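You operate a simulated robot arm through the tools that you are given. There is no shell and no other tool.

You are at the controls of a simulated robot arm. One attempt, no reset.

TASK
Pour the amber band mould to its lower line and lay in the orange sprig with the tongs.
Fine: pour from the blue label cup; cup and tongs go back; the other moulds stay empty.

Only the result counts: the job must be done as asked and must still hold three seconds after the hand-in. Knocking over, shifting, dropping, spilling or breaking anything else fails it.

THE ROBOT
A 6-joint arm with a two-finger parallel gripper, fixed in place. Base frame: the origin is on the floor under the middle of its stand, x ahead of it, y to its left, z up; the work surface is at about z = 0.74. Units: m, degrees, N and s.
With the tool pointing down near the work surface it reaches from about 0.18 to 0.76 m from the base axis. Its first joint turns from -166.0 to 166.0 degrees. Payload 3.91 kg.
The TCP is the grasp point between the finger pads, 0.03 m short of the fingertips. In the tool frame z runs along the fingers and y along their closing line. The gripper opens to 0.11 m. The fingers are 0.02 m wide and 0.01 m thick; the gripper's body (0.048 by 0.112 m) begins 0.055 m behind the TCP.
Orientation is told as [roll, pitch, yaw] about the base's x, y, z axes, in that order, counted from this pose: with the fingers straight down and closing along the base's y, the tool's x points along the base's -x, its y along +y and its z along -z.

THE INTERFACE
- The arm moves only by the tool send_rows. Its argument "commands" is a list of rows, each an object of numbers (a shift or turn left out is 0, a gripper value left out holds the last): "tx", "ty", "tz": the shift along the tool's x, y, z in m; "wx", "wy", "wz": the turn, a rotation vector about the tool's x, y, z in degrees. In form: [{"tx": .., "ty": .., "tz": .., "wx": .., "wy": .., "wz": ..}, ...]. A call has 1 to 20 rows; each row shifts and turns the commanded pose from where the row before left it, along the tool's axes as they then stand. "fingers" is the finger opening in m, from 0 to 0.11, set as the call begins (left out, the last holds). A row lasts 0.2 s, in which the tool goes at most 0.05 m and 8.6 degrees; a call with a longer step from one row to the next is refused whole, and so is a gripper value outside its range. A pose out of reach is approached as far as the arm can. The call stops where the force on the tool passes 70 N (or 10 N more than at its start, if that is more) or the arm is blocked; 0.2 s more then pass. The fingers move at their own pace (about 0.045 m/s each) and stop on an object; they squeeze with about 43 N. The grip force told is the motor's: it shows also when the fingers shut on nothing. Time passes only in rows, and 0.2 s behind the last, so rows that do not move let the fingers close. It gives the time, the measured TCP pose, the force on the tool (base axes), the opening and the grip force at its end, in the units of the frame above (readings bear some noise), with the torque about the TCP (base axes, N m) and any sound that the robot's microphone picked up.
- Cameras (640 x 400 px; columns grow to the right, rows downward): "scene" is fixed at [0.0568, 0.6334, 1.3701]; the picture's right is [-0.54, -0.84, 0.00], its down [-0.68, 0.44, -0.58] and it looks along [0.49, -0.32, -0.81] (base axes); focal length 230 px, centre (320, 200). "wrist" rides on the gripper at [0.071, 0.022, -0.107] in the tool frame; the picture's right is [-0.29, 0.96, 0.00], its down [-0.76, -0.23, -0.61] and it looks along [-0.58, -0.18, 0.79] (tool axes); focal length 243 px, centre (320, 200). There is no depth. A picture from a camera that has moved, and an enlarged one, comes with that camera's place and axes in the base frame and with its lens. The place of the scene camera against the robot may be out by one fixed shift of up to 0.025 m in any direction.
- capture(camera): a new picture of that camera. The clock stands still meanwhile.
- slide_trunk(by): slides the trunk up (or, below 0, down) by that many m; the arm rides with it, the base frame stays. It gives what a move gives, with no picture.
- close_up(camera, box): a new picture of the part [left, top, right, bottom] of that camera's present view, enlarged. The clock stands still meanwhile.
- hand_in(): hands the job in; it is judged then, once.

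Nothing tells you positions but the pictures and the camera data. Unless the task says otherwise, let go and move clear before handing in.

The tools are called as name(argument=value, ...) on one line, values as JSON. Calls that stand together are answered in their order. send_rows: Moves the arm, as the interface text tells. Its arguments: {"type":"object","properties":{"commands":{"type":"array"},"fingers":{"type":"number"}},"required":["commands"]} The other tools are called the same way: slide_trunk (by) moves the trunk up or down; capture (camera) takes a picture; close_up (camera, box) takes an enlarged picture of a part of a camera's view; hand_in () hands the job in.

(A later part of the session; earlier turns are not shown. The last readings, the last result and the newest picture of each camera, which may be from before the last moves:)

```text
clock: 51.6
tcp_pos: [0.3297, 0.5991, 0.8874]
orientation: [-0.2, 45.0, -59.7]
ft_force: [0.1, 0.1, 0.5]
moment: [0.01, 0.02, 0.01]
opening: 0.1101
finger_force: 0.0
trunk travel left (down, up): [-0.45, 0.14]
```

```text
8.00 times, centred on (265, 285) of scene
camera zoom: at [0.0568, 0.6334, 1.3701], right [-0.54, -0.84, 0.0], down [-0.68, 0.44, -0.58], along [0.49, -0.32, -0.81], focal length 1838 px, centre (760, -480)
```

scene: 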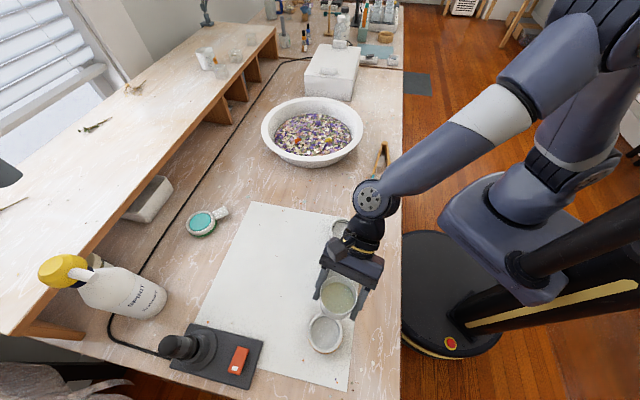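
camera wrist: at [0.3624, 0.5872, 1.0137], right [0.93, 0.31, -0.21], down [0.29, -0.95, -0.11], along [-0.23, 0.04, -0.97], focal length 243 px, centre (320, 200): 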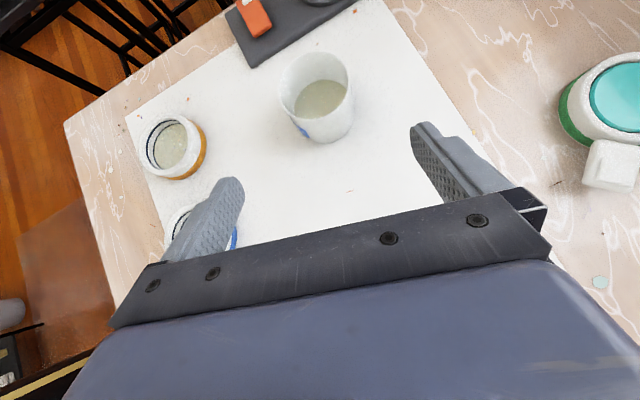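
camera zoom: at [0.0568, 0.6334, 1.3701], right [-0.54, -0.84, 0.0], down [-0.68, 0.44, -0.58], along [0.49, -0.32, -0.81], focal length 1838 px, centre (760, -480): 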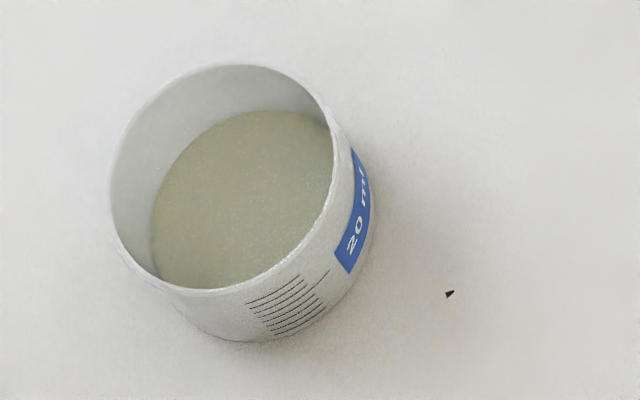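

The cup is back within a few millimetres of its place and the mould is filled. Now I'll move over the tongs and turn the gripper so its camera side faces the tong tips.

send_rows(commands=[{"tx": -0.023, "ty": -0.01206, "tz": -0.03246}, {"tx": -0.023, "ty": -0.01206, "tz": -0.03246}, {"tx": -0.023, "ty": -0.01206, "tz": -0.03246}, {"tx": -0.023, "ty": -0.01206, "tz": -0.03246}, {"tx": -0.023, "ty": -0.01206, "tz": -0.03246}, {"tx": -0.023, "ty": -0.01206, "tz": -0.03246}, {"tx": -0.023, "ty": -0.01206, "tz": -0.03246}, {"tx": -0.023, "ty": -0.01206, "tz": -0.03246}, {"tx": -0.023, "ty": -0.01206, "tz": -0.03246}, {"tx": -0.023, "ty": -0.01206, "tz": -0.03246}, {"tx": -0.023, "ty": -0.01206, "tz": -0.03246}, {"tx": -0.023, "ty": -0.01206, "tz": -0.03246}, {"wx": 5.4, "wz": -5.4}, {"wx": 5.4, "wz": -5.4}, {}])

capture(camera="wrist")

capture(camera="scene")

```text
clock: 54.8
tcp_pos: [0.4438, 0.1196, 0.9691]
orientation: [-0.2, 45.1, -44.3]
ft_force: [0.1, -0.2, 0.6]
moment: [-0.02, 0.02, 0.02]
opening: 0.1098
finger_force: 0.1
trunk travel left (down, up): [-0.45, 0.14]
```

```text
taken
camera wrist: at [0.4782, 0.1158, 1.0951], right [0.81, 0.54, -0.21], down [0.53, -0.84, -0.11], along [-0.23, -0.02, -0.97], focal length 243 px, centre (320, 200)
```

wrist: 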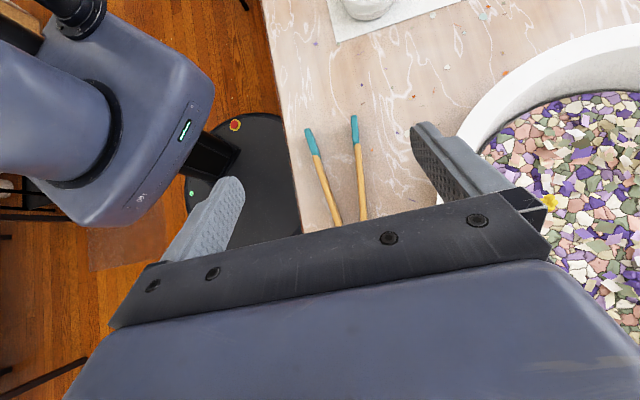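

```text
taken
```

scene: 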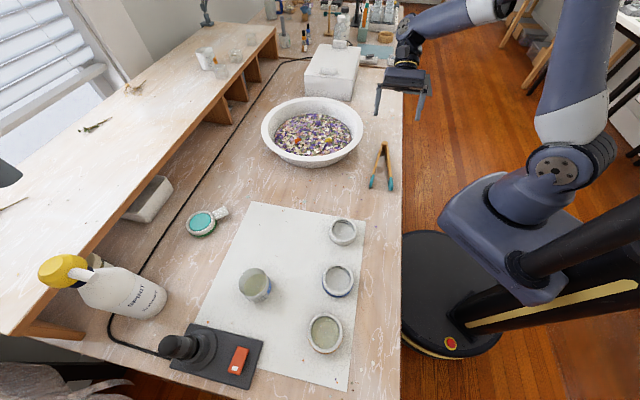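

close_up(camera="wrist", box=[280, 105, 400, 225])

close_up(camera="scene", box=[360, 135, 408, 195])

```text
3.33 times, centred on (340, 165) of wrist
camera zoom: at [0.4782, 0.1158, 1.0951], right [0.81, 0.54, -0.21], down [0.53, -0.84, -0.11], along [-0.23, -0.02, -0.97], focal length 809 px, centre (253, 317)
```

zoom: 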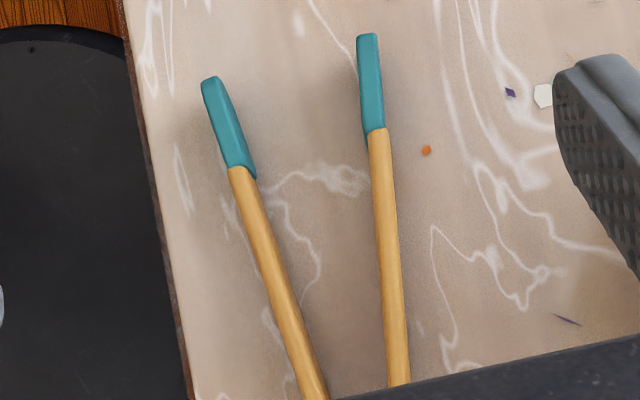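

```text
6.67 times, centred on (384, 165) of scene
camera zoom: at [0.0568, 0.6334, 1.3701], right [-0.54, -0.84, 0.0], down [-0.68, 0.44, -0.58], along [0.49, -0.32, -0.81], focal length 1532 px, centre (-107, 433)
```

zoom: 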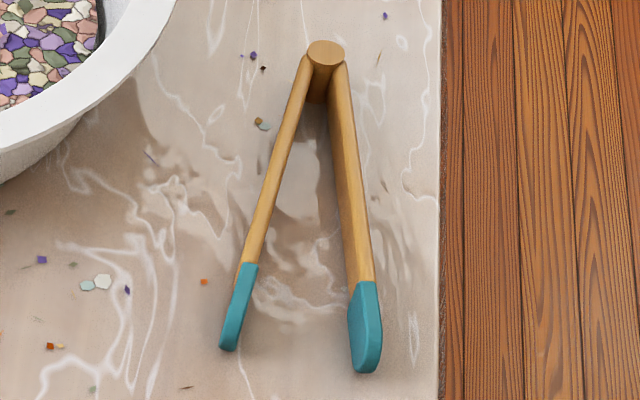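

The tongs lie along the 45° line with pivot at about (0.499, 0.059) and tips around (0.346, 0.212), open about 7 cm at the ends. I'll descend to a pre-grasp just behind mid-arm.

send_rows(commands=[{"wx": -0.5, "wz": 0.5}, {"tx": -0.0315, "ty": -0.001, "tz": 0.0229}, {"tx": -0.0315, "ty": -0.001, "tz": 0.0229}, {"tx": -0.0315, "ty": -0.001, "tz": 0.0229}, {"tx": -0.0315, "ty": -0.001, "tz": 0.0229}, {}])

capture(camera="wrist")

close_up(camera="scene", box=[340, 90, 440, 200])

```text
clock: 56.2
tcp_pos: [0.46, 0.101, 0.8147]
orientation: [-0.2, 45.1, -45.2]
ft_force: [-0.1, -0.5, 0.4]
moment: [-0.04, 0.03, 0.01]
opening: 0.1099
finger_force: 0.1
trunk travel left (down, up): [-0.45, 0.14]
```

```text
taken
camera wrist: at [0.4926, 0.096, 0.9399], right [0.82, 0.53, -0.21], down [0.52, -0.85, -0.11], along [-0.23, -0.02, -0.97], focal length 243 px, centre (320, 200)
```

wrist: 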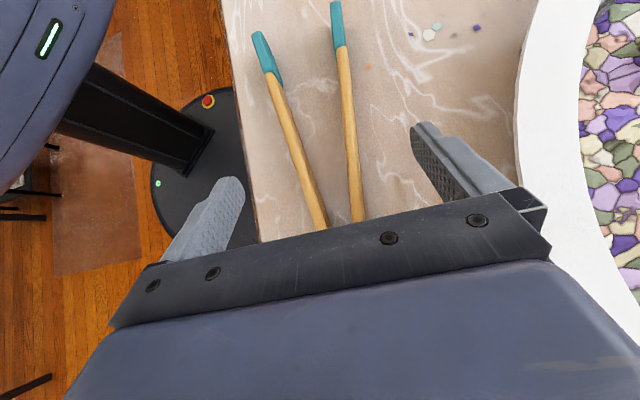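

```text
3.64 times, centred on (390, 145) of scene
camera zoom: at [0.0568, 0.6334, 1.3701], right [-0.54, -0.84, 0.0], down [-0.68, 0.44, -0.58], along [0.49, -0.32, -0.81], focal length 836 px, centre (66, 400)
```

zoom: 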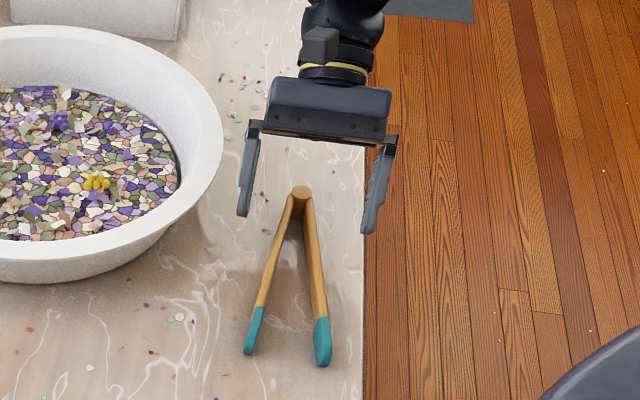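

The tongs are centred between the open fingers. I'll slide in along the tool axis to the arms, staying just above the table.

send_rows(commands=[{"ty": -0.0018, "tz": 0.015}, {"tz": 0.015}, {"tz": 0.015}, {"tx": 0.001, "tz": 0.0145}, {}])

capture(camera="wrist")

close_up(camera="scene", box=[350, 120, 420, 200])

```text
clock: 57.4
tcp_pos: [0.4252, 0.13, 0.7748]
orientation: [-0.3, 45.2, -45.1]
ft_force: [-0.1, 0.4, -0.3]
moment: [0.02, 0.0, 0.02]
opening: 0.1099
finger_force: 0.1
trunk travel left (down, up): [-0.45, 0.14]
```

```text
taken
camera wrist: at [0.4591, 0.1254, 0.8998], right [0.82, 0.53, -0.21], down [0.52, -0.85, -0.11], along [-0.23, -0.02, -0.97], focal length 243 px, centre (320, 200)
```

wrist: 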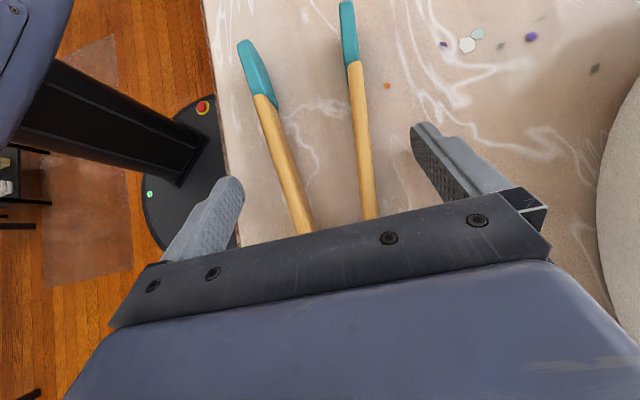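

```text
5.00 times, centred on (385, 160) of scene
camera zoom: at [0.0568, 0.6334, 1.3701], right [-0.54, -0.84, 0.0], down [-0.68, 0.44, -0.58], along [0.49, -0.32, -0.81], focal length 1149 px, centre (-5, 400)
```

zoom: 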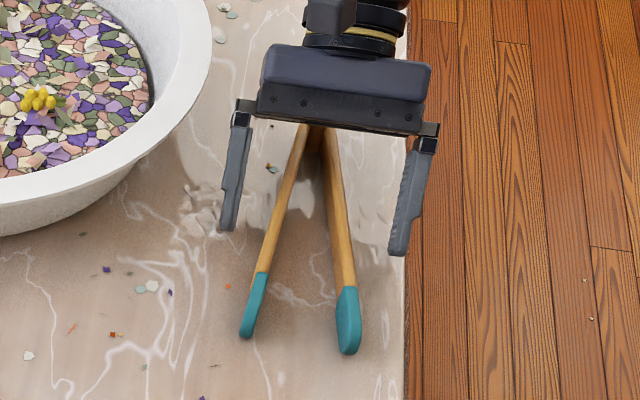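

The fingers straddle the arms near mid-length. I'll drop 3 mm and close to a light squeeze first to see how the tongs respond.

send_rows(commands=[{"tx": -0.002, "tz": 0.002}, {}, {}, {}, {}, {}], fingers=0.048)

capture(camera="wrist")

close_up(camera="scene", box=[350, 120, 420, 200])

```text
clock: 58.8
tcp_pos: [0.4253, 0.1295, 0.7711]
orientation: [-0.2, 45.1, -45.3]
ft_force: [-0.7, 0.1, 0.4]
moment: [0.05, 0.01, 0.02]
opening: 0.049
finger_force: 2.1
trunk travel left (down, up): [-0.45, 0.14]
```

```text
taken
camera wrist: at [0.4599, 0.1251, 0.8965], right [0.82, 0.53, -0.21], down [0.52, -0.85, -0.11], along [-0.23, -0.02, -0.97], focal length 243 px, centre (320, 200)
```

wrist: 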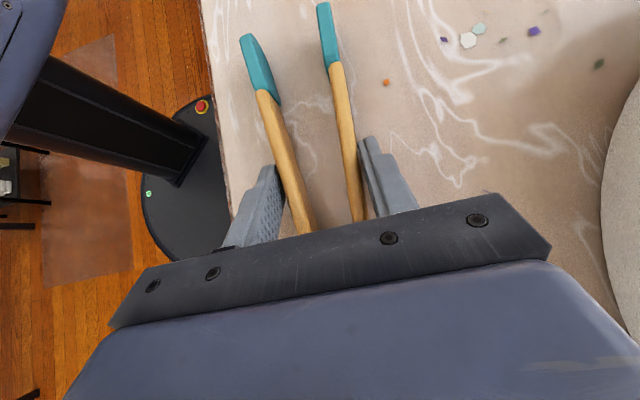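

```text
5.00 times, centred on (385, 160) of scene
camera zoom: at [0.0568, 0.6334, 1.3701], right [-0.54, -0.84, 0.0], down [-0.68, 0.44, -0.58], along [0.49, -0.32, -0.81], focal length 1149 px, centre (-5, 400)
```

zoom: 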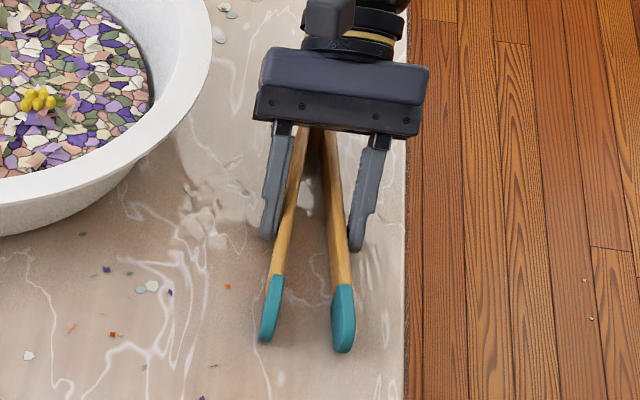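

The tongs spring closed smoothly with about 2 N. I'll squeeze a little more for a firmer hold, then lift slightly.

send_rows(commands=[{}, {}, {}], fingers=0.042)

capture(camera="wrist")

close_up(camera="scene", box=[350, 120, 420, 200])

```text
clock: 59.6
tcp_pos: [0.4257, 0.1287, 0.7704]
orientation: [-0.3, 45.0, -45.2]
ft_force: [0.0, 0.1, -0.2]
moment: [-0.01, -0.01, 0.04]
opening: 0.0422
finger_force: 2.6
trunk travel left (down, up): [-0.45, 0.14]
```

```text
taken
camera wrist: at [0.4599, 0.1251, 0.8965], right [0.82, 0.53, -0.21], down [0.52, -0.85, -0.11], along [-0.23, -0.02, -0.97], focal length 243 px, centre (320, 200)
```

wrist: 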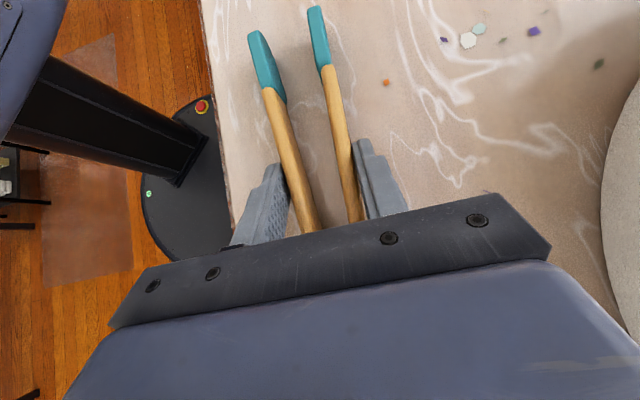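

```text
5.00 times, centred on (385, 160) of scene
camera zoom: at [0.0568, 0.6334, 1.3701], right [-0.54, -0.84, 0.0], down [-0.68, 0.44, -0.58], along [0.49, -0.32, -0.81], focal length 1149 px, centre (-5, 400)
```

zoom: 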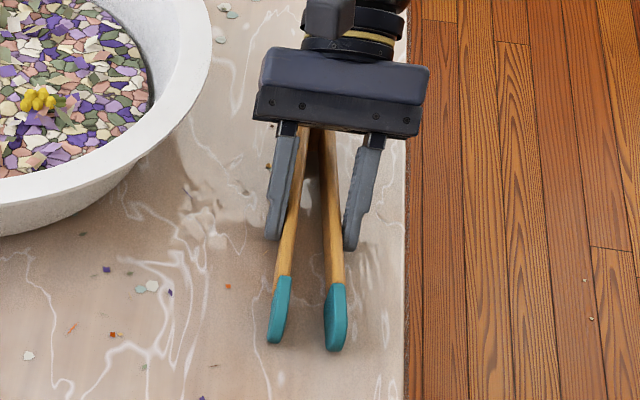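

send_rows(commands=[{"tx": 0.0035, "tz": -0.0035}, {"tx": 0.007, "tz": -0.007}, {"tx": 0.0105, "tz": -0.0105}, {}])

capture(camera="wrist")

close_up(camera="scene", box=[350, 120, 420, 200])

```text
clock: 60.6
tcp_pos: [0.4272, 0.1295, 0.801]
orientation: [-0.2, 45.0, -45.2]
ft_force: [-0.7, 0.3, -0.9]
moment: [-0.04, 0.02, 0.01]
opening: 0.042
finger_force: 2.6
trunk travel left (down, up): [-0.45, 0.14]
```

```text
taken
camera wrist: at [0.4605, 0.1243, 0.9265], right [0.82, 0.53, -0.21], down [0.52, -0.85, -0.11], along [-0.23, -0.02, -0.97], focal length 243 px, centre (320, 200)
```

wrist: 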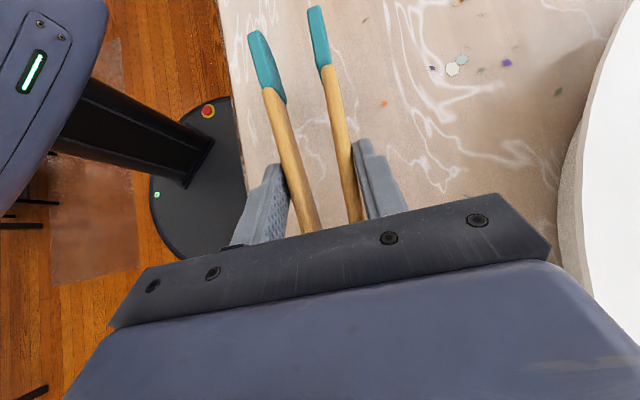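

```text
5.00 times, centred on (385, 160) of scene
camera zoom: at [0.0568, 0.6334, 1.3701], right [-0.54, -0.84, 0.0], down [-0.68, 0.44, -0.58], along [0.49, -0.32, -0.81], focal length 1149 px, centre (-5, 400)
```

zoom: 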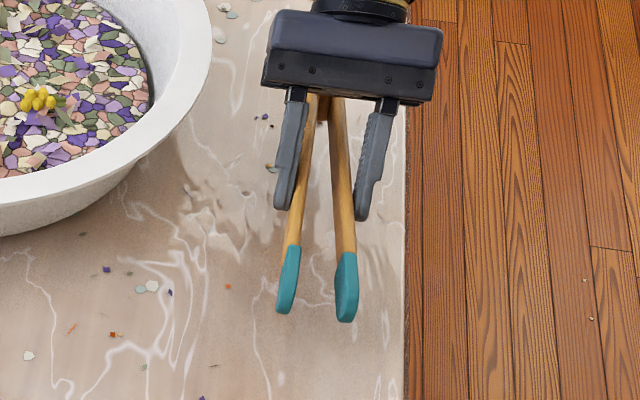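

The tongs lift cleanly and rigidly with the gripper. I'll raise them, tilt the tips down, and turn toward the sprig direction, all slowly.

send_rows(commands=[{"tx": 0.0134, "tz": -0.0134}, {"tx": 0.0134, "tz": -0.0134}, {"tx": 0.0134, "tz": -0.0134}, {"tx": 0.0134, "tz": -0.0134}, {"tx": 0.0134, "tz": -0.0134}, {"tx": 0.0134, "tz": -0.0134}, {"tx": 0.0134, "tz": -0.0134}, {"tx": 0.0134, "tz": -0.0134}, {"tx": 0.0134, "tz": -0.0134}, {}])

send_rows(commands=[{"wy": -3}, {"wy": -4}, {"wy": -4}, {"wy": -4}, {"wy": -4}, {"wy": -4}, {"wy": -4}, {"wy": -4}, {"wy": -4}, {"wy": -4}, {"wy": -3}, {"wy": -3}, {}])

capture(camera="wrist")

capture(camera="scene")

```text
clock: 62.8
tcp_pos: [0.4241, 0.1284, 0.9716]
orientation: [-0.3, 45.1, -45.2]
ft_force: [-0.1, 0.4, -1.1]
moment: [-0.02, 0.02, 0.03]
opening: 0.0426
finger_force: 1.9
trunk travel left (down, up): [-0.45, 0.14]
```

```text
clock: 65.6
tcp_pos: [0.4272, 0.1283, 0.9721]
orientation: [-0.2, 0.0, -45.0]
ft_force: [0.0, -0.5, -0.5]
moment: [-0.01, -0.01, 0.0]
opening: 0.0421
finger_force: 2.2
trunk travel left (down, up): [-0.45, 0.14]
```

```text
taken
camera wrist: at [0.3928, 0.1928, 1.0787], right [0.88, 0.47, 0.0], down [0.38, -0.7, 0.61], along [0.28, -0.54, -0.79], focal length 243 px, centre (320, 200)
```

wrist: 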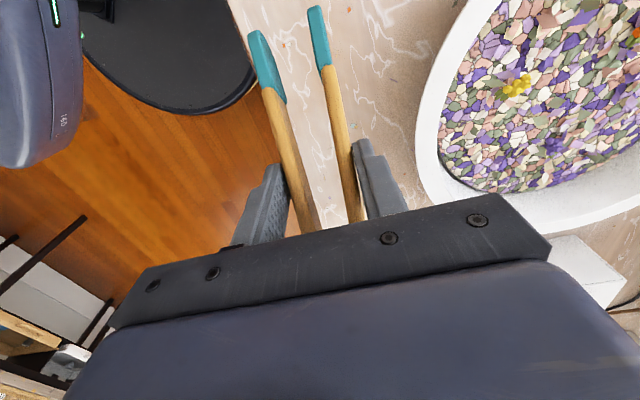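

```text
taken
```

scene: 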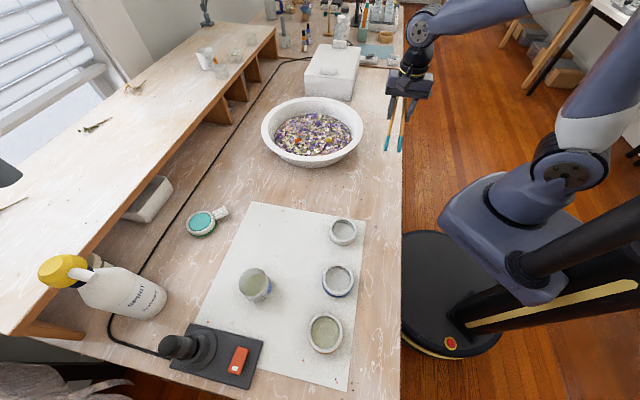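

The tongs stayed fixed in the grip. I'll turn to face +y and carry them over the bowl, just short of the sprig.

send_rows(commands=[{"wz": 4}, {"wz": 5}, {"wz": 5}, {"wz": 5}, {"wz": 5}, {"wz": 5}, {"wz": 5}, {"wz": 5}, {"wz": 4}, {"wz": 2}, {}])

send_rows(commands=[{"tx": 0.004, "ty": 0.01}, {"tx": 0.01, "ty": 0.022}, {"tx": 0.01, "ty": 0.022}, {"tx": 0.01, "ty": 0.022}, {"tx": 0.01, "ty": 0.022}, {"tx": 0.01, "ty": 0.022}, {"tx": 0.01, "ty": 0.022}, {"tx": 0.01, "ty": 0.022}, {"tx": 0.01, "ty": 0.022}, {"tx": 0.01, "ty": 0.022}, {"tx": 0.01, "ty": 0.022}, {"tx": 0.01, "ty": 0.022}, {"tx": 0.004, "ty": 0.008}, {}])

capture(camera="wrist")

capture(camera="scene")

```text
clock: 68.0
tcp_pos: [0.4263, 0.128, 0.9723]
orientation: [-0.2, 0.0, -90.1]
ft_force: [-0.1, 0.7, -1.1]
moment: [0.02, -0.04, 0.03]
opening: 0.0422
finger_force: 2.9
trunk travel left (down, up): [-0.45, 0.14]
```

```text
clock: 71.0
tcp_pos: [0.6877, 0.247, 0.9711]
orientation: [-0.1, 0.0, -90.0]
ft_force: [0.7, -0.9, -1.3]
moment: [0.01, -0.01, -0.04]
opening: 0.0421
finger_force: 2.7
trunk travel left (down, up): [-0.45, 0.14]
```

```text
taken
camera wrist: at [0.7108, 0.3161, 1.0782], right [0.96, -0.29, 0.0], down [-0.23, -0.76, 0.61], along [-0.18, -0.58, -0.79], focal length 243 px, centre (320, 200)
```

wrist: 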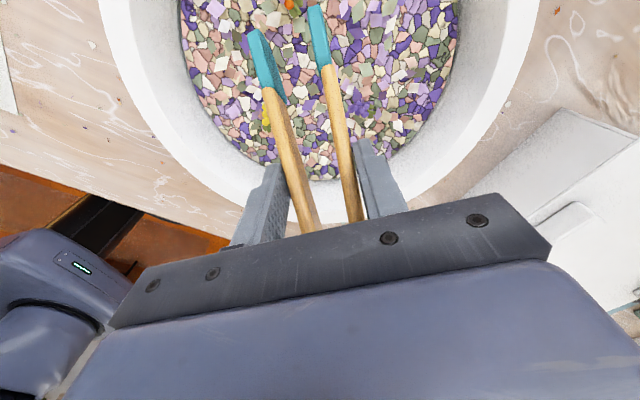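

```text
taken
```

scene: 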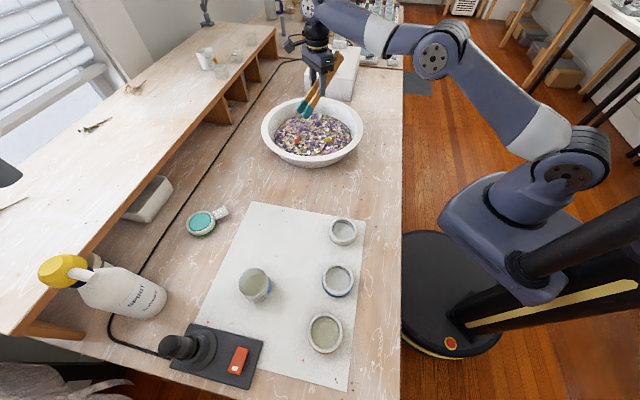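

close_up(camera="wrist", box=[240, 0, 344, 80])

close_up(camera="scene", box=[270, 90, 350, 160])

```text
5.00 times, centred on (292, 40) of wrist
camera zoom: at [0.7108, 0.3161, 1.0782], right [0.96, -0.29, 0.0], down [-0.23, -0.76, 0.61], along [-0.18, -0.58, -0.79], focal length 1213 px, centre (460, 1000)
```

zoom: 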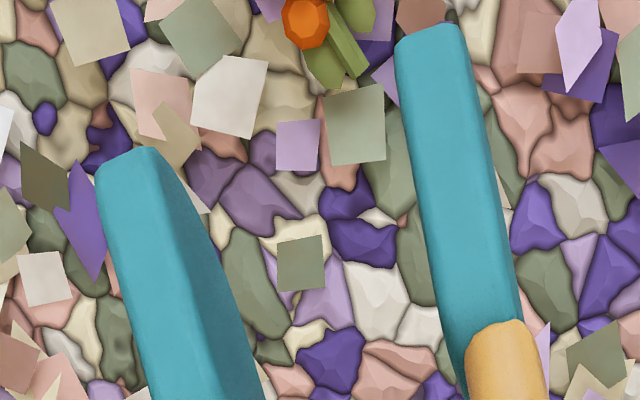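

```text
5.71 times, centred on (310, 125) of scene
camera zoom: at [0.0568, 0.6334, 1.3701], right [-0.54, -0.84, 0.0], down [-0.68, 0.44, -0.58], along [0.49, -0.32, -0.81], focal length 1313 px, centre (377, 629)
```

zoom: 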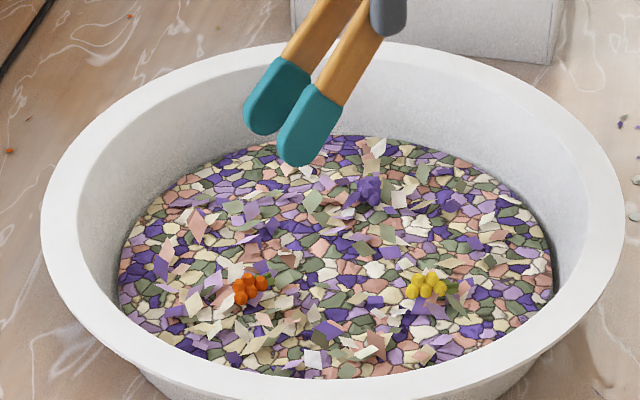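

The sprig runs from its stem at about (0.691, 0.325) to its top blossom at about (0.680, 0.352). I'll lower the open tips toward it in stages.

send_rows(commands=[{"tx": 0.006, "tz": 0.01}, {"tx": 0.009, "tz": 0.015}, {"tx": 0.009, "tz": 0.015}, {"tx": 0.009, "tz": 0.015}, {"tx": 0.003, "tz": 0.008}, {}])

capture(camera="wrist")

close_up(camera="wrist", box=[240, 0, 344, 80])

close_up(camera="scene", box=[270, 90, 350, 160])

```text
clock: 72.4
tcp_pos: [0.6877, 0.2814, 0.9082]
orientation: [-0.1, 0.0, -90.0]
ft_force: [0.2, 0.8, -0.4]
moment: [0.04, 0.03, -0.01]
opening: 0.0421
finger_force: 2.4
trunk travel left (down, up): [-0.45, 0.14]
```

```text
taken
camera wrist: at [0.7095, 0.3511, 1.0155], right [0.96, -0.29, 0.0], down [-0.23, -0.76, 0.61], along [-0.18, -0.58, -0.79], focal length 243 px, centre (320, 200)
```

wrist: 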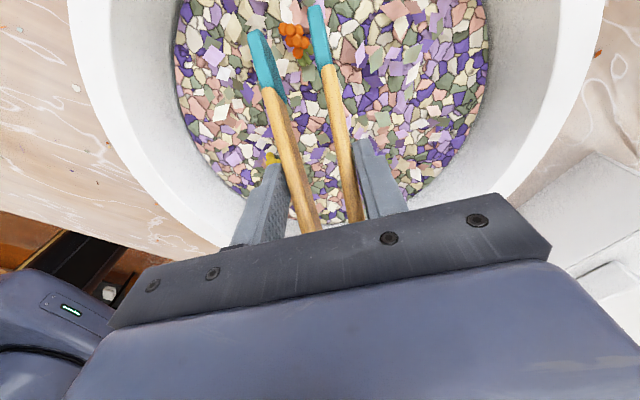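

```text
5.00 times, centred on (292, 40) of wrist
camera zoom: at [0.7095, 0.3511, 1.0155], right [0.96, -0.29, 0.0], down [-0.23, -0.76, 0.61], along [-0.18, -0.58, -0.79], focal length 1213 px, centre (460, 1000)
```

zoom: 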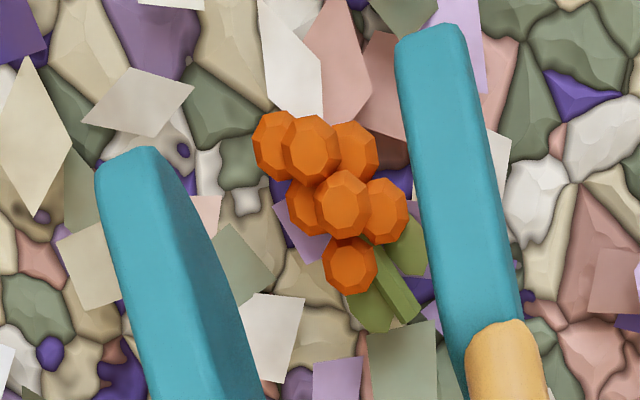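

```text
5.71 times, centred on (310, 125) of scene
camera zoom: at [0.0568, 0.6334, 1.3701], right [-0.54, -0.84, 0.0], down [-0.68, 0.44, -0.58], along [0.49, -0.32, -0.81], focal length 1313 px, centre (377, 629)
```

zoom: 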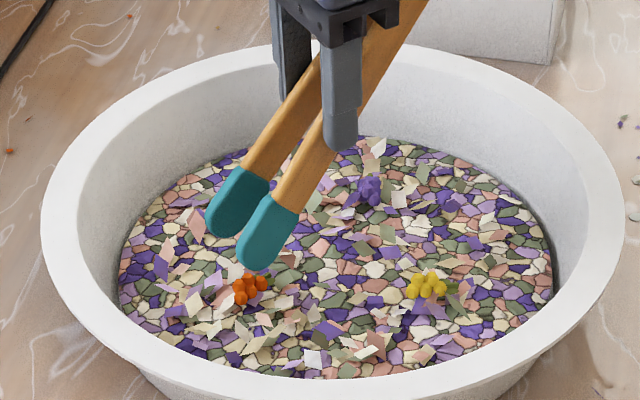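

The sprig is centred between the tips. I'll open them slightly for clearance and lower further, stopping a few millimetres above the chips.

send_rows(commands=[{}, {"tz": 0.008}, {"tx": 0.002, "tz": 0.008}, {"tx": 0.002, "tz": 0.006}, {"tz": 0.004}, {}], fingers=0.045)

close_up(camera="wrist", box=[240, 0, 344, 80])

close_up(camera="scene", box=[280, 110, 344, 160])

```text
clock: 73.8
tcp_pos: [0.6866, 0.287, 0.8821]
orientation: [-0.2, 0.1, -90.0]
ft_force: [0.4, 0.4, -1.2]
moment: [0.01, -0.01, 0.01]
opening: 0.045
finger_force: 2.5
trunk travel left (down, up): [-0.45, 0.14]
```

```text
5.00 times, centred on (292, 40) of wrist
camera zoom: at [0.709, 0.3558, 0.9888], right [0.96, -0.29, 0.0], down [-0.23, -0.76, 0.61], along [-0.18, -0.58, -0.79], focal length 1213 px, centre (460, 1000)
```

zoom: 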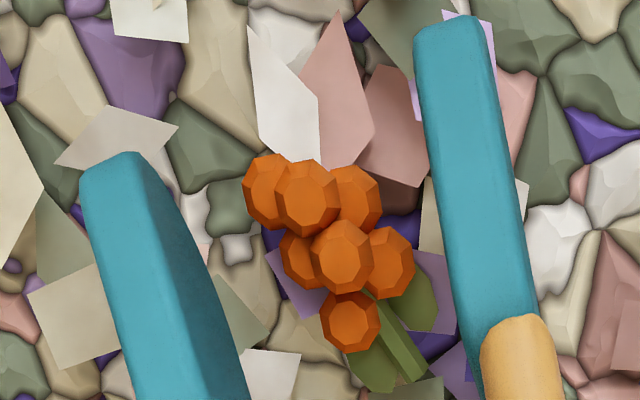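

```text
8.00 times, centred on (312, 135) of scene
camera zoom: at [0.0568, 0.6334, 1.3701], right [-0.54, -0.84, 0.0], down [-0.68, 0.44, -0.58], along [0.49, -0.32, -0.81], focal length 1838 px, centre (384, 720)
```

zoom: 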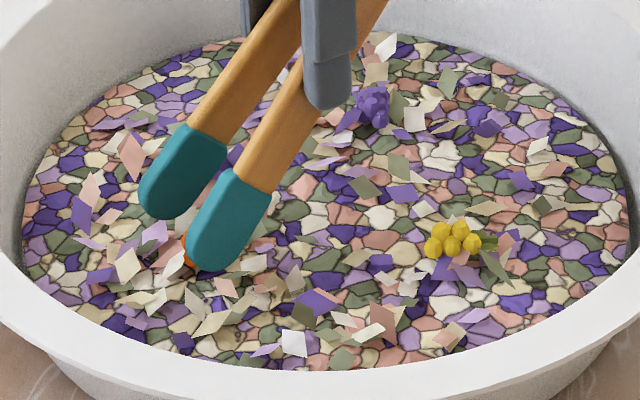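

The sprig is nicely bracketed. I'll shift 2 mm and go down the last 9 mm.

send_rows(commands=[{"ty": 0.0015, "tz": 0.003}, {"tz": 0.003}, {"tz": 0.003}, {}])

close_up(camera="wrist", box=[240, 0, 344, 80])

close_up(camera="scene", box=[280, 120, 328, 150])

```text
clock: 74.8
tcp_pos: [0.689, 0.2848, 0.8744]
orientation: [-0.3, 0.0, -90.1]
ft_force: [-0.3, -0.5, -1.2]
moment: [0.02, -0.02, -0.01]
opening: 0.045
finger_force: 2.5
trunk travel left (down, up): [-0.45, 0.14]
```

```text
5.00 times, centred on (292, 40) of wrist
camera zoom: at [0.7105, 0.3556, 0.9801], right [0.96, -0.29, 0.0], down [-0.23, -0.76, 0.61], along [-0.18, -0.58, -0.79], focal length 1213 px, centre (460, 1000)
```

zoom: 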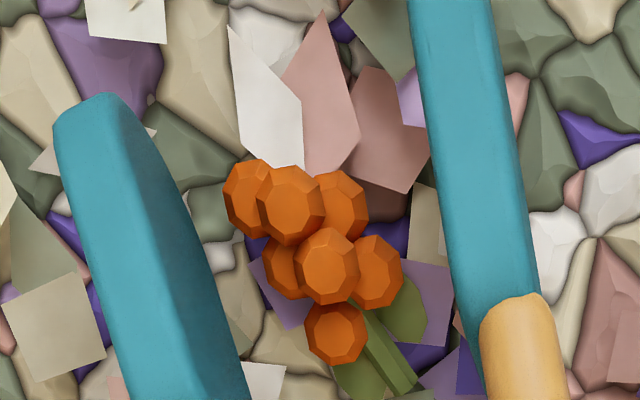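

```text
13.33 times, centred on (304, 135) of scene
camera zoom: at [0.0568, 0.6334, 1.3701], right [-0.54, -0.84, 0.0], down [-0.68, 0.44, -0.58], along [0.49, -0.32, -0.81], focal length 3064 px, centre (533, 1067)
```

zoom: 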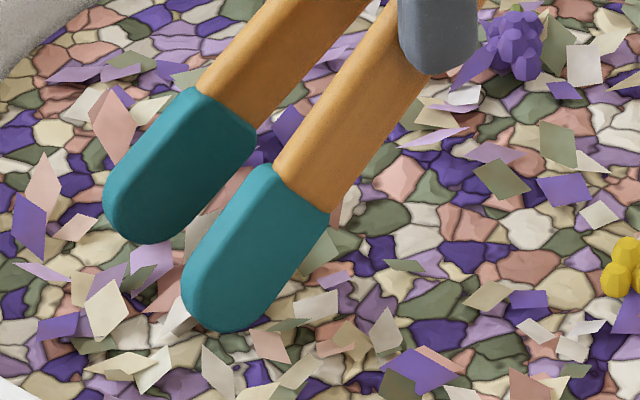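

The tips have touched the chips and pivoted up slightly in the light grip, but they still bracket the sprig. I'll lift 2 mm and close on it gradually.

send_rows(commands=[{"tz": -0.002}, {}, {}], fingers=0.039)

close_up(camera="wrist", box=[240, 0, 344, 80])

```text
clock: 75.6
tcp_pos: [0.6878, 0.2854, 0.8758]
orientation: [-0.2, 0.0, -90.0]
ft_force: [-0.1, 0.0, -1.3]
moment: [0.02, -0.02, 0.03]
opening: 0.0394
finger_force: 3.1
trunk travel left (down, up): [-0.45, 0.14]
```

```text
5.00 times, centred on (292, 40) of wrist
camera zoom: at [0.7102, 0.3559, 0.9822], right [0.96, -0.29, 0.0], down [-0.23, -0.76, 0.61], along [-0.18, -0.58, -0.79], focal length 1213 px, centre (460, 1000)
```

zoom: 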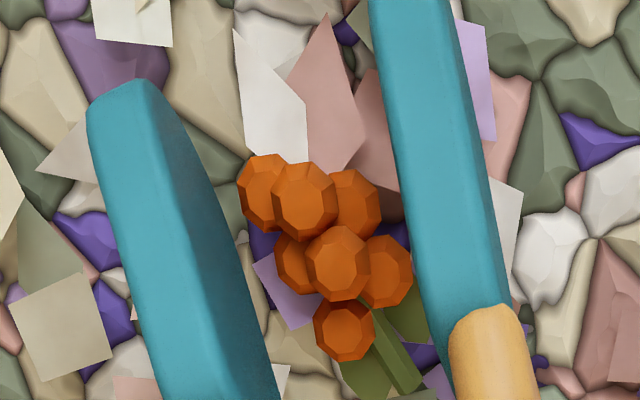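

send_rows(commands=[{}, {}], fingers=0.036)

close_up(camera="wrist", box=[240, 0, 344, 80])

send_rows(commands=[{}, {}], fingers=0.034)

close_up(camera="wrist", box=[240, 0, 344, 80])

```text
clock: 76.2
tcp_pos: [0.6868, 0.2859, 0.8762]
orientation: [-0.2, -0.1, -90.0]
ft_force: [-0.1, 0.5, -1.1]
moment: [0.01, 0.0, -0.01]
opening: 0.0364
finger_force: 2.5
trunk travel left (down, up): [-0.45, 0.14]
```

```text
5.00 times, centred on (292, 40) of wrist
camera zoom: at [0.7102, 0.3559, 0.9822], right [0.96, -0.29, 0.0], down [-0.23, -0.76, 0.61], along [-0.18, -0.58, -0.79], focal length 1213 px, centre (460, 1000)
```

zoom: 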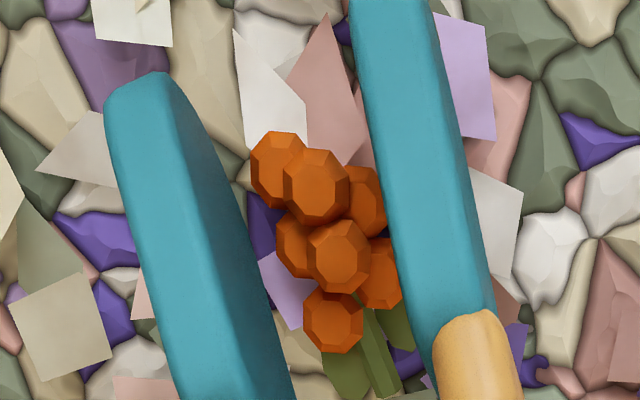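

```text
clock: 76.8
tcp_pos: [0.6875, 0.2863, 0.8745]
orientation: [-0.2, 0.0, -90.1]
ft_force: [-0.1, 0.1, 0.6]
moment: [0.01, 0.03, 0.0]
opening: 0.0364
finger_force: 2.8
trunk travel left (down, up): [-0.45, 0.14]
```

```text
5.00 times, centred on (292, 40) of wrist
camera zoom: at [0.7102, 0.3559, 0.9822], right [0.96, -0.29, 0.0], down [-0.23, -0.76, 0.61], along [-0.18, -0.58, -0.79], focal length 1213 px, centre (460, 1000)
```

zoom: 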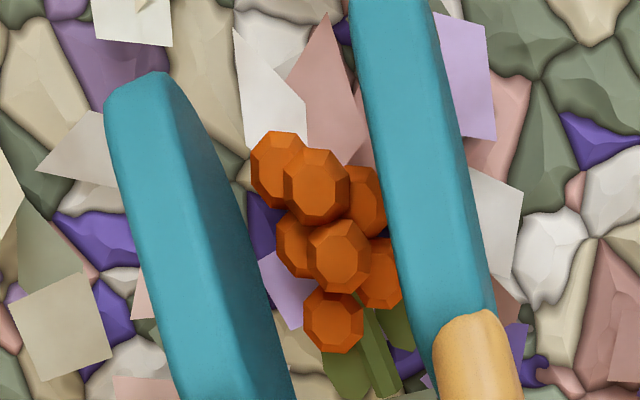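

The fingers stalled at 0.0364 m, so the sprig is between the tips. I'll command a firmer squeeze.

send_rows(commands=[{}, {}, {}], fingers=0.03)

close_up(camera="wrist", box=[240, 0, 344, 80])

close_up(camera="scene", box=[280, 120, 328, 150])

```text
clock: 77.6
tcp_pos: [0.6882, 0.2864, 0.8745]
orientation: [-0.2, 0.0, -90.0]
ft_force: [-0.4, 0.2, -0.4]
moment: [0.0, -0.01, 0.01]
opening: 0.0318
finger_force: 42.8
trunk travel left (down, up): [-0.45, 0.14]
```

```text
5.00 times, centred on (292, 40) of wrist
camera zoom: at [0.7102, 0.3559, 0.9822], right [0.96, -0.29, 0.0], down [-0.23, -0.76, 0.61], along [-0.18, -0.58, -0.79], focal length 1213 px, centre (460, 1000)
```

zoom: 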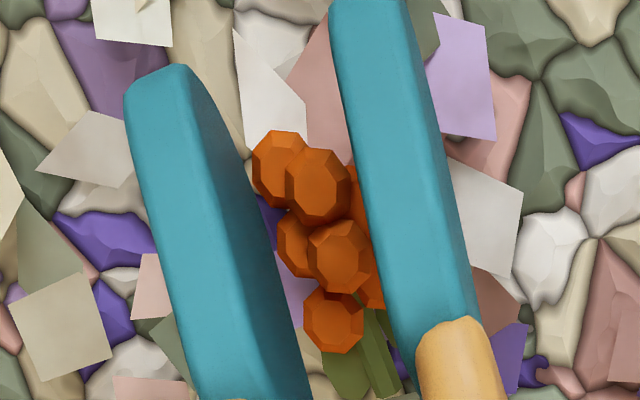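

```text
13.33 times, centred on (304, 135) of scene
camera zoom: at [0.0568, 0.6334, 1.3701], right [-0.54, -0.84, 0.0], down [-0.68, 0.44, -0.58], along [0.49, -0.32, -0.81], focal length 3064 px, centre (533, 1067)
```

zoom: 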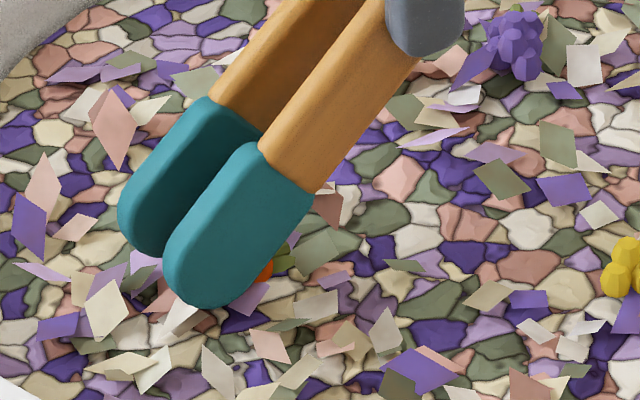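

Grip force is now about 43 N, with the sprig clamped. I'll lift slowly and check that it comes along.

send_rows(commands=[{"tz": -0.004}, {"tz": -0.008}, {"tz": -0.01}, {"tz": -0.01}, {"tz": -0.01}, {}])

close_up(camera="wrist", box=[240, 0, 344, 80])

close_up(camera="scene", box=[270, 100, 334, 150])

```text
clock: 79.0
tcp_pos: [0.687, 0.2853, 0.9165]
orientation: [-0.1, 0.0, -90.0]
ft_force: [0.0, -0.5, -1.0]
moment: [0.0, 0.0, -0.03]
opening: 0.0321
finger_force: 43.2
trunk travel left (down, up): [-0.45, 0.14]
```

```text
5.00 times, centred on (292, 40) of wrist
camera zoom: at [0.7102, 0.3553, 1.0242], right [0.96, -0.29, 0.0], down [-0.23, -0.76, 0.61], along [-0.18, -0.58, -0.79], focal length 1213 px, centre (460, 1000)
```

zoom: 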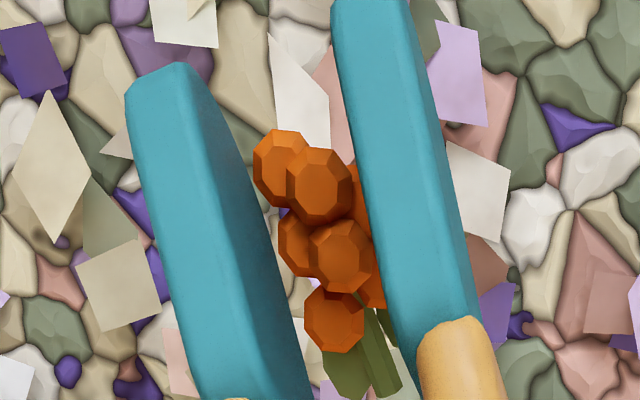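

```text
8.00 times, centred on (302, 125) of scene
camera zoom: at [0.0568, 0.6334, 1.3701], right [-0.54, -0.84, 0.0], down [-0.68, 0.44, -0.58], along [0.49, -0.32, -0.81], focal length 1838 px, centre (464, 800)
```

zoom: 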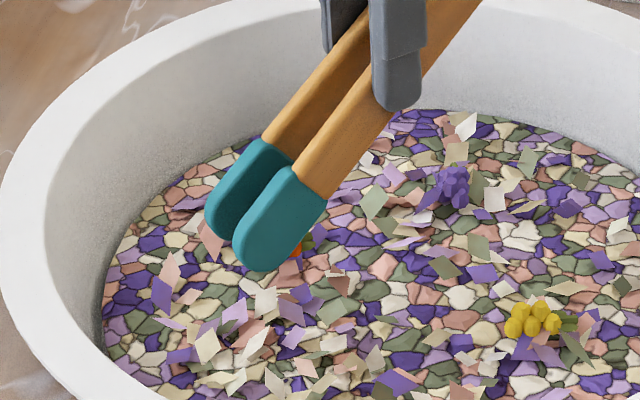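

The sprig is firmly held between the tips. I'll raise it clear of the bowl and carry it toward the amber mould.

send_rows(commands=[{"tz": -0.015}, {"tz": -0.02}, {"tz": -0.02}, {"tz": -0.02}, {"tz": -0.02}, {"tz": -0.01}, {}])

send_rows(commands=[{"tx": 0.007, "ty": -0.0147}, {"tx": 0.0144, "ty": -0.0295}, {"tx": 0.0144, "ty": -0.0295}, {"tx": 0.0144, "ty": -0.0295}, {"tx": 0.0144, "ty": -0.0295}, {"tx": 0.0144, "ty": -0.0295}, {"tx": 0.0144, "ty": -0.0295}, {"tx": 0.0144, "ty": -0.0295}, {"tx": 0.0144, "ty": -0.0295}, {"tx": 0.0144, "ty": -0.0295}, {"tx": 0.0144, "ty": -0.0295}, {"tx": 0.0144, "ty": -0.0295}, {"tx": 0.0144, "ty": -0.0295}, {"tx": 0.0144, "ty": -0.0295}, {"tx": 0.0144, "ty": -0.0295}, {"tx": 0.0144, "ty": -0.0295}, {"tx": 0.0072, "ty": -0.0147}, {}])

capture(camera="wrist")

capture(camera="scene")

```text
clock: 80.6
tcp_pos: [0.6659, 0.2762, 1.0168]
orientation: [-0.2, 0.0, -90.0]
ft_force: [0.6, 1.2, -0.7]
moment: [0.02, 0.02, 0.0]
opening: 0.032
finger_force: 43.2
out of reach, approached as far as the arm can: row 1, 2, 3, 4, 5, 6
trunk travel left (down, up): [-0.45, 0.14]
```

```text
clock: 84.4
tcp_pos: [0.1917, 0.509, 1.0171]
orientation: [-0.1, 0.0, -90.0]
ft_force: [-0.2, 0.6, -1.7]
moment: [-0.02, -0.02, 0.0]
opening: 0.0318
finger_force: 42.6
trunk travel left (down, up): [-0.45, 0.14]
```

```text
taken
camera wrist: at [0.2147, 0.5783, 1.1236], right [0.96, -0.29, 0.0], down [-0.23, -0.76, 0.61], along [-0.18, -0.58, -0.79], focal length 243 px, centre (320, 200)
```

wrist: 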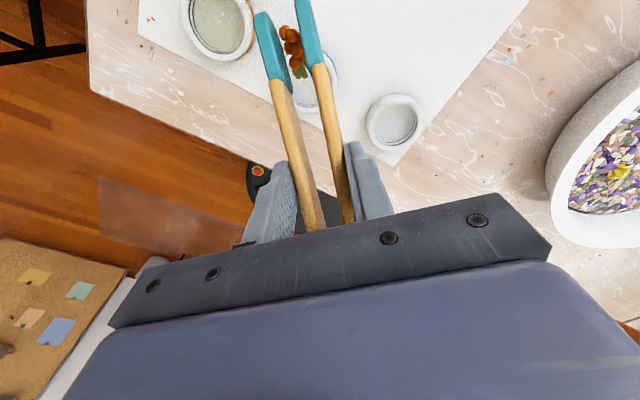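

```text
taken
```

scene: 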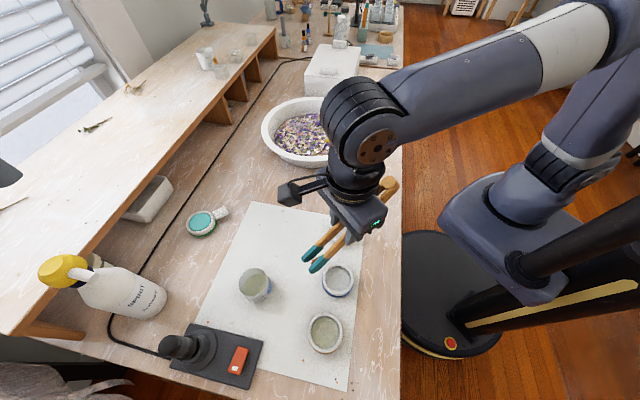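

Holding well. I'll turn the gripper to yaw −60 and check the alignment with the amber mould.

send_rows(commands=[{"wz": -4}, {"wz": -6}, {"wz": -6}, {"wz": -6}, {"wz": -5}, {"wz": -3}, {}])

capture(camera="wrist")

close_up(camera="wrist", box=[240, 0, 344, 80])

```text
clock: 86.0
tcp_pos: [0.1926, 0.5089, 1.0167]
orientation: [-0.1, 0.0, -60.0]
ft_force: [-0.1, 0.3, -0.6]
moment: [0.01, 0.02, 0.01]
opening: 0.0318
finger_force: 43.0
trunk travel left (down, up): [-0.45, 0.14]
```

```text
taken
camera wrist: at [0.1776, 0.5779, 1.1236], right [0.97, 0.23, 0.0], down [0.18, -0.77, 0.61], along [0.14, -0.59, -0.79], focal length 243 px, centre (320, 200)
```

wrist: 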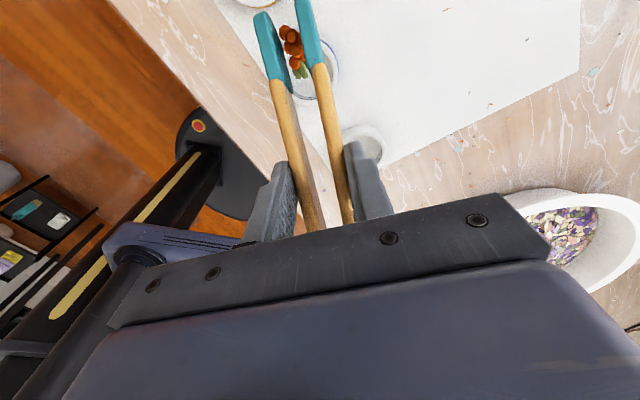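

```text
5.00 times, centred on (292, 40) of wrist
camera zoom: at [0.1776, 0.5779, 1.1236], right [0.97, 0.23, 0.0], down [0.18, -0.77, 0.61], along [0.14, -0.59, -0.79], focal length 1213 px, centre (460, 1000)
```

zoom: 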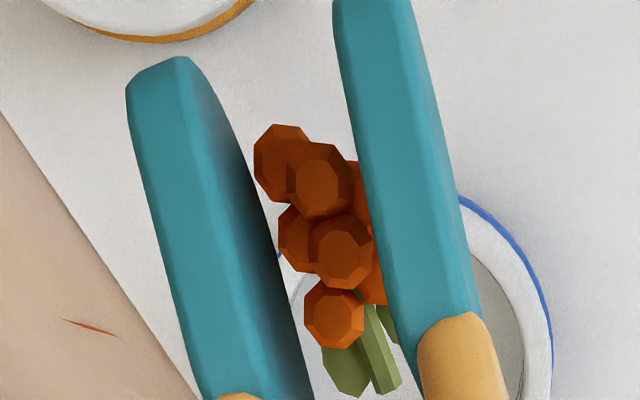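

send_rows(commands=[{"tx": 0.0075, "ty": -0.0032, "tz": 0.0087}, {"tx": 0.015, "ty": -0.0063, "tz": 0.0174}, {"tx": 0.015, "ty": -0.0063, "tz": 0.0174}, {"tx": 0.015, "ty": -0.0063, "tz": 0.0174}, {"tx": 0.015, "ty": -0.0063, "tz": 0.0174}, {"tx": 0.0075, "ty": -0.0032, "tz": 0.0087}, {}])

capture(camera="wrist")

close_up(camera="scene", box=[280, 260, 376, 360])

```text
clock: 87.6
tcp_pos: [0.1293, 0.5563, 0.9293]
orientation: [-0.2, -0.1, -60.0]
ft_force: [0.2, 0.3, -0.4]
moment: [0.02, -0.02, -0.03]
opening: 0.032
finger_force: 43.2
trunk travel left (down, up): [-0.45, 0.14]
```

```text
taken
camera wrist: at [0.1134, 0.6272, 1.0356], right [0.97, 0.23, 0.0], down [0.18, -0.77, 0.61], along [0.14, -0.59, -0.79], focal length 243 px, centre (320, 200)
```

wrist: 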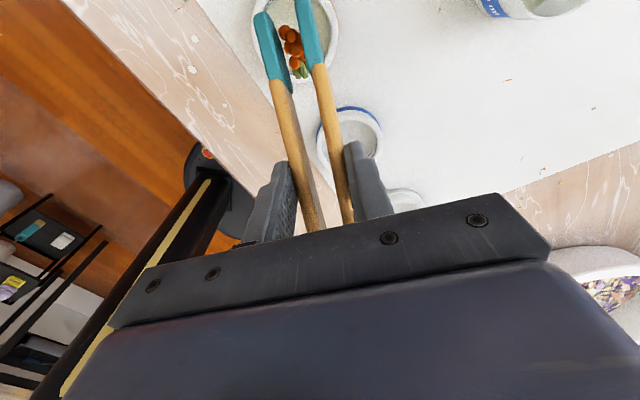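

```text
4.00 times, centred on (328, 310) of scene
camera zoom: at [0.0568, 0.6334, 1.3701], right [-0.54, -0.84, 0.0], down [-0.68, 0.44, -0.58], along [0.49, -0.32, -0.81], focal length 919 px, centre (288, -240)
```

zoom: 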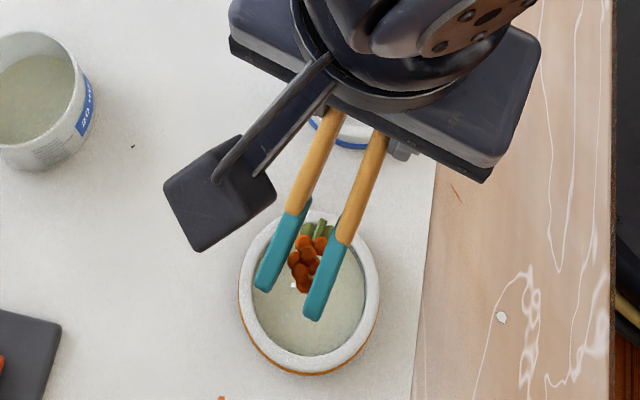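

The tips and sprig are over the mould, with the sprig a few millimetres short of centre. I'll shift 4 mm forward and lower in stages.

send_rows(commands=[{"tx": 0.004, "ty": -0.001, "tz": 0.008}, {"tz": 0.012}, {"tz": 0.012}, {"tz": 0.012}, {"tz": 0.006}, {}])

close_up(camera="wrist", box=[220, 0, 364, 90])

close_up(camera="scene", box=[290, 290, 366, 350])

```text
clock: 89.0
tcp_pos: [0.1247, 0.5578, 0.8791]
orientation: [-0.1, 0.0, -59.9]
ft_force: [0.0, -0.2, -1.1]
moment: [0.0, 0.02, 0.0]
opening: 0.0319
finger_force: 42.7
trunk travel left (down, up): [-0.45, 0.14]
```

```text
4.44 times, centred on (292, 45) of wrist
camera zoom: at [0.1095, 0.6298, 0.9867], right [0.97, 0.23, 0.0], down [0.18, -0.77, 0.61], along [0.14, -0.59, -0.79], focal length 1078 px, centre (444, 889)
```

zoom: 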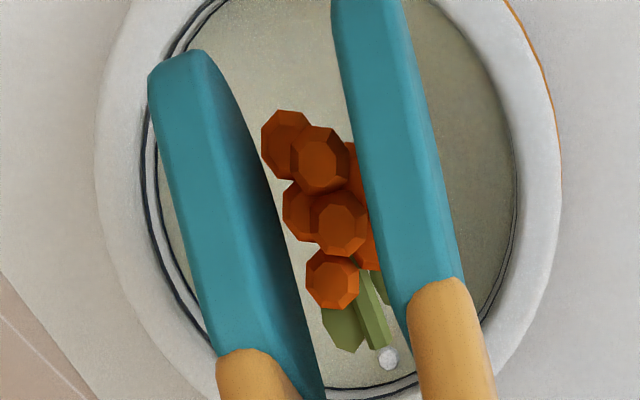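

```text
6.67 times, centred on (328, 320) of scene
camera zoom: at [0.0568, 0.6334, 1.3701], right [-0.54, -0.84, 0.0], down [-0.68, 0.44, -0.58], along [0.49, -0.32, -0.81], focal length 1532 px, centre (267, -600)
```

zoom: 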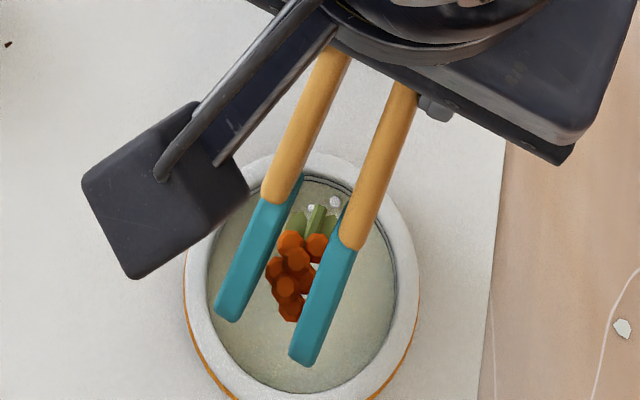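

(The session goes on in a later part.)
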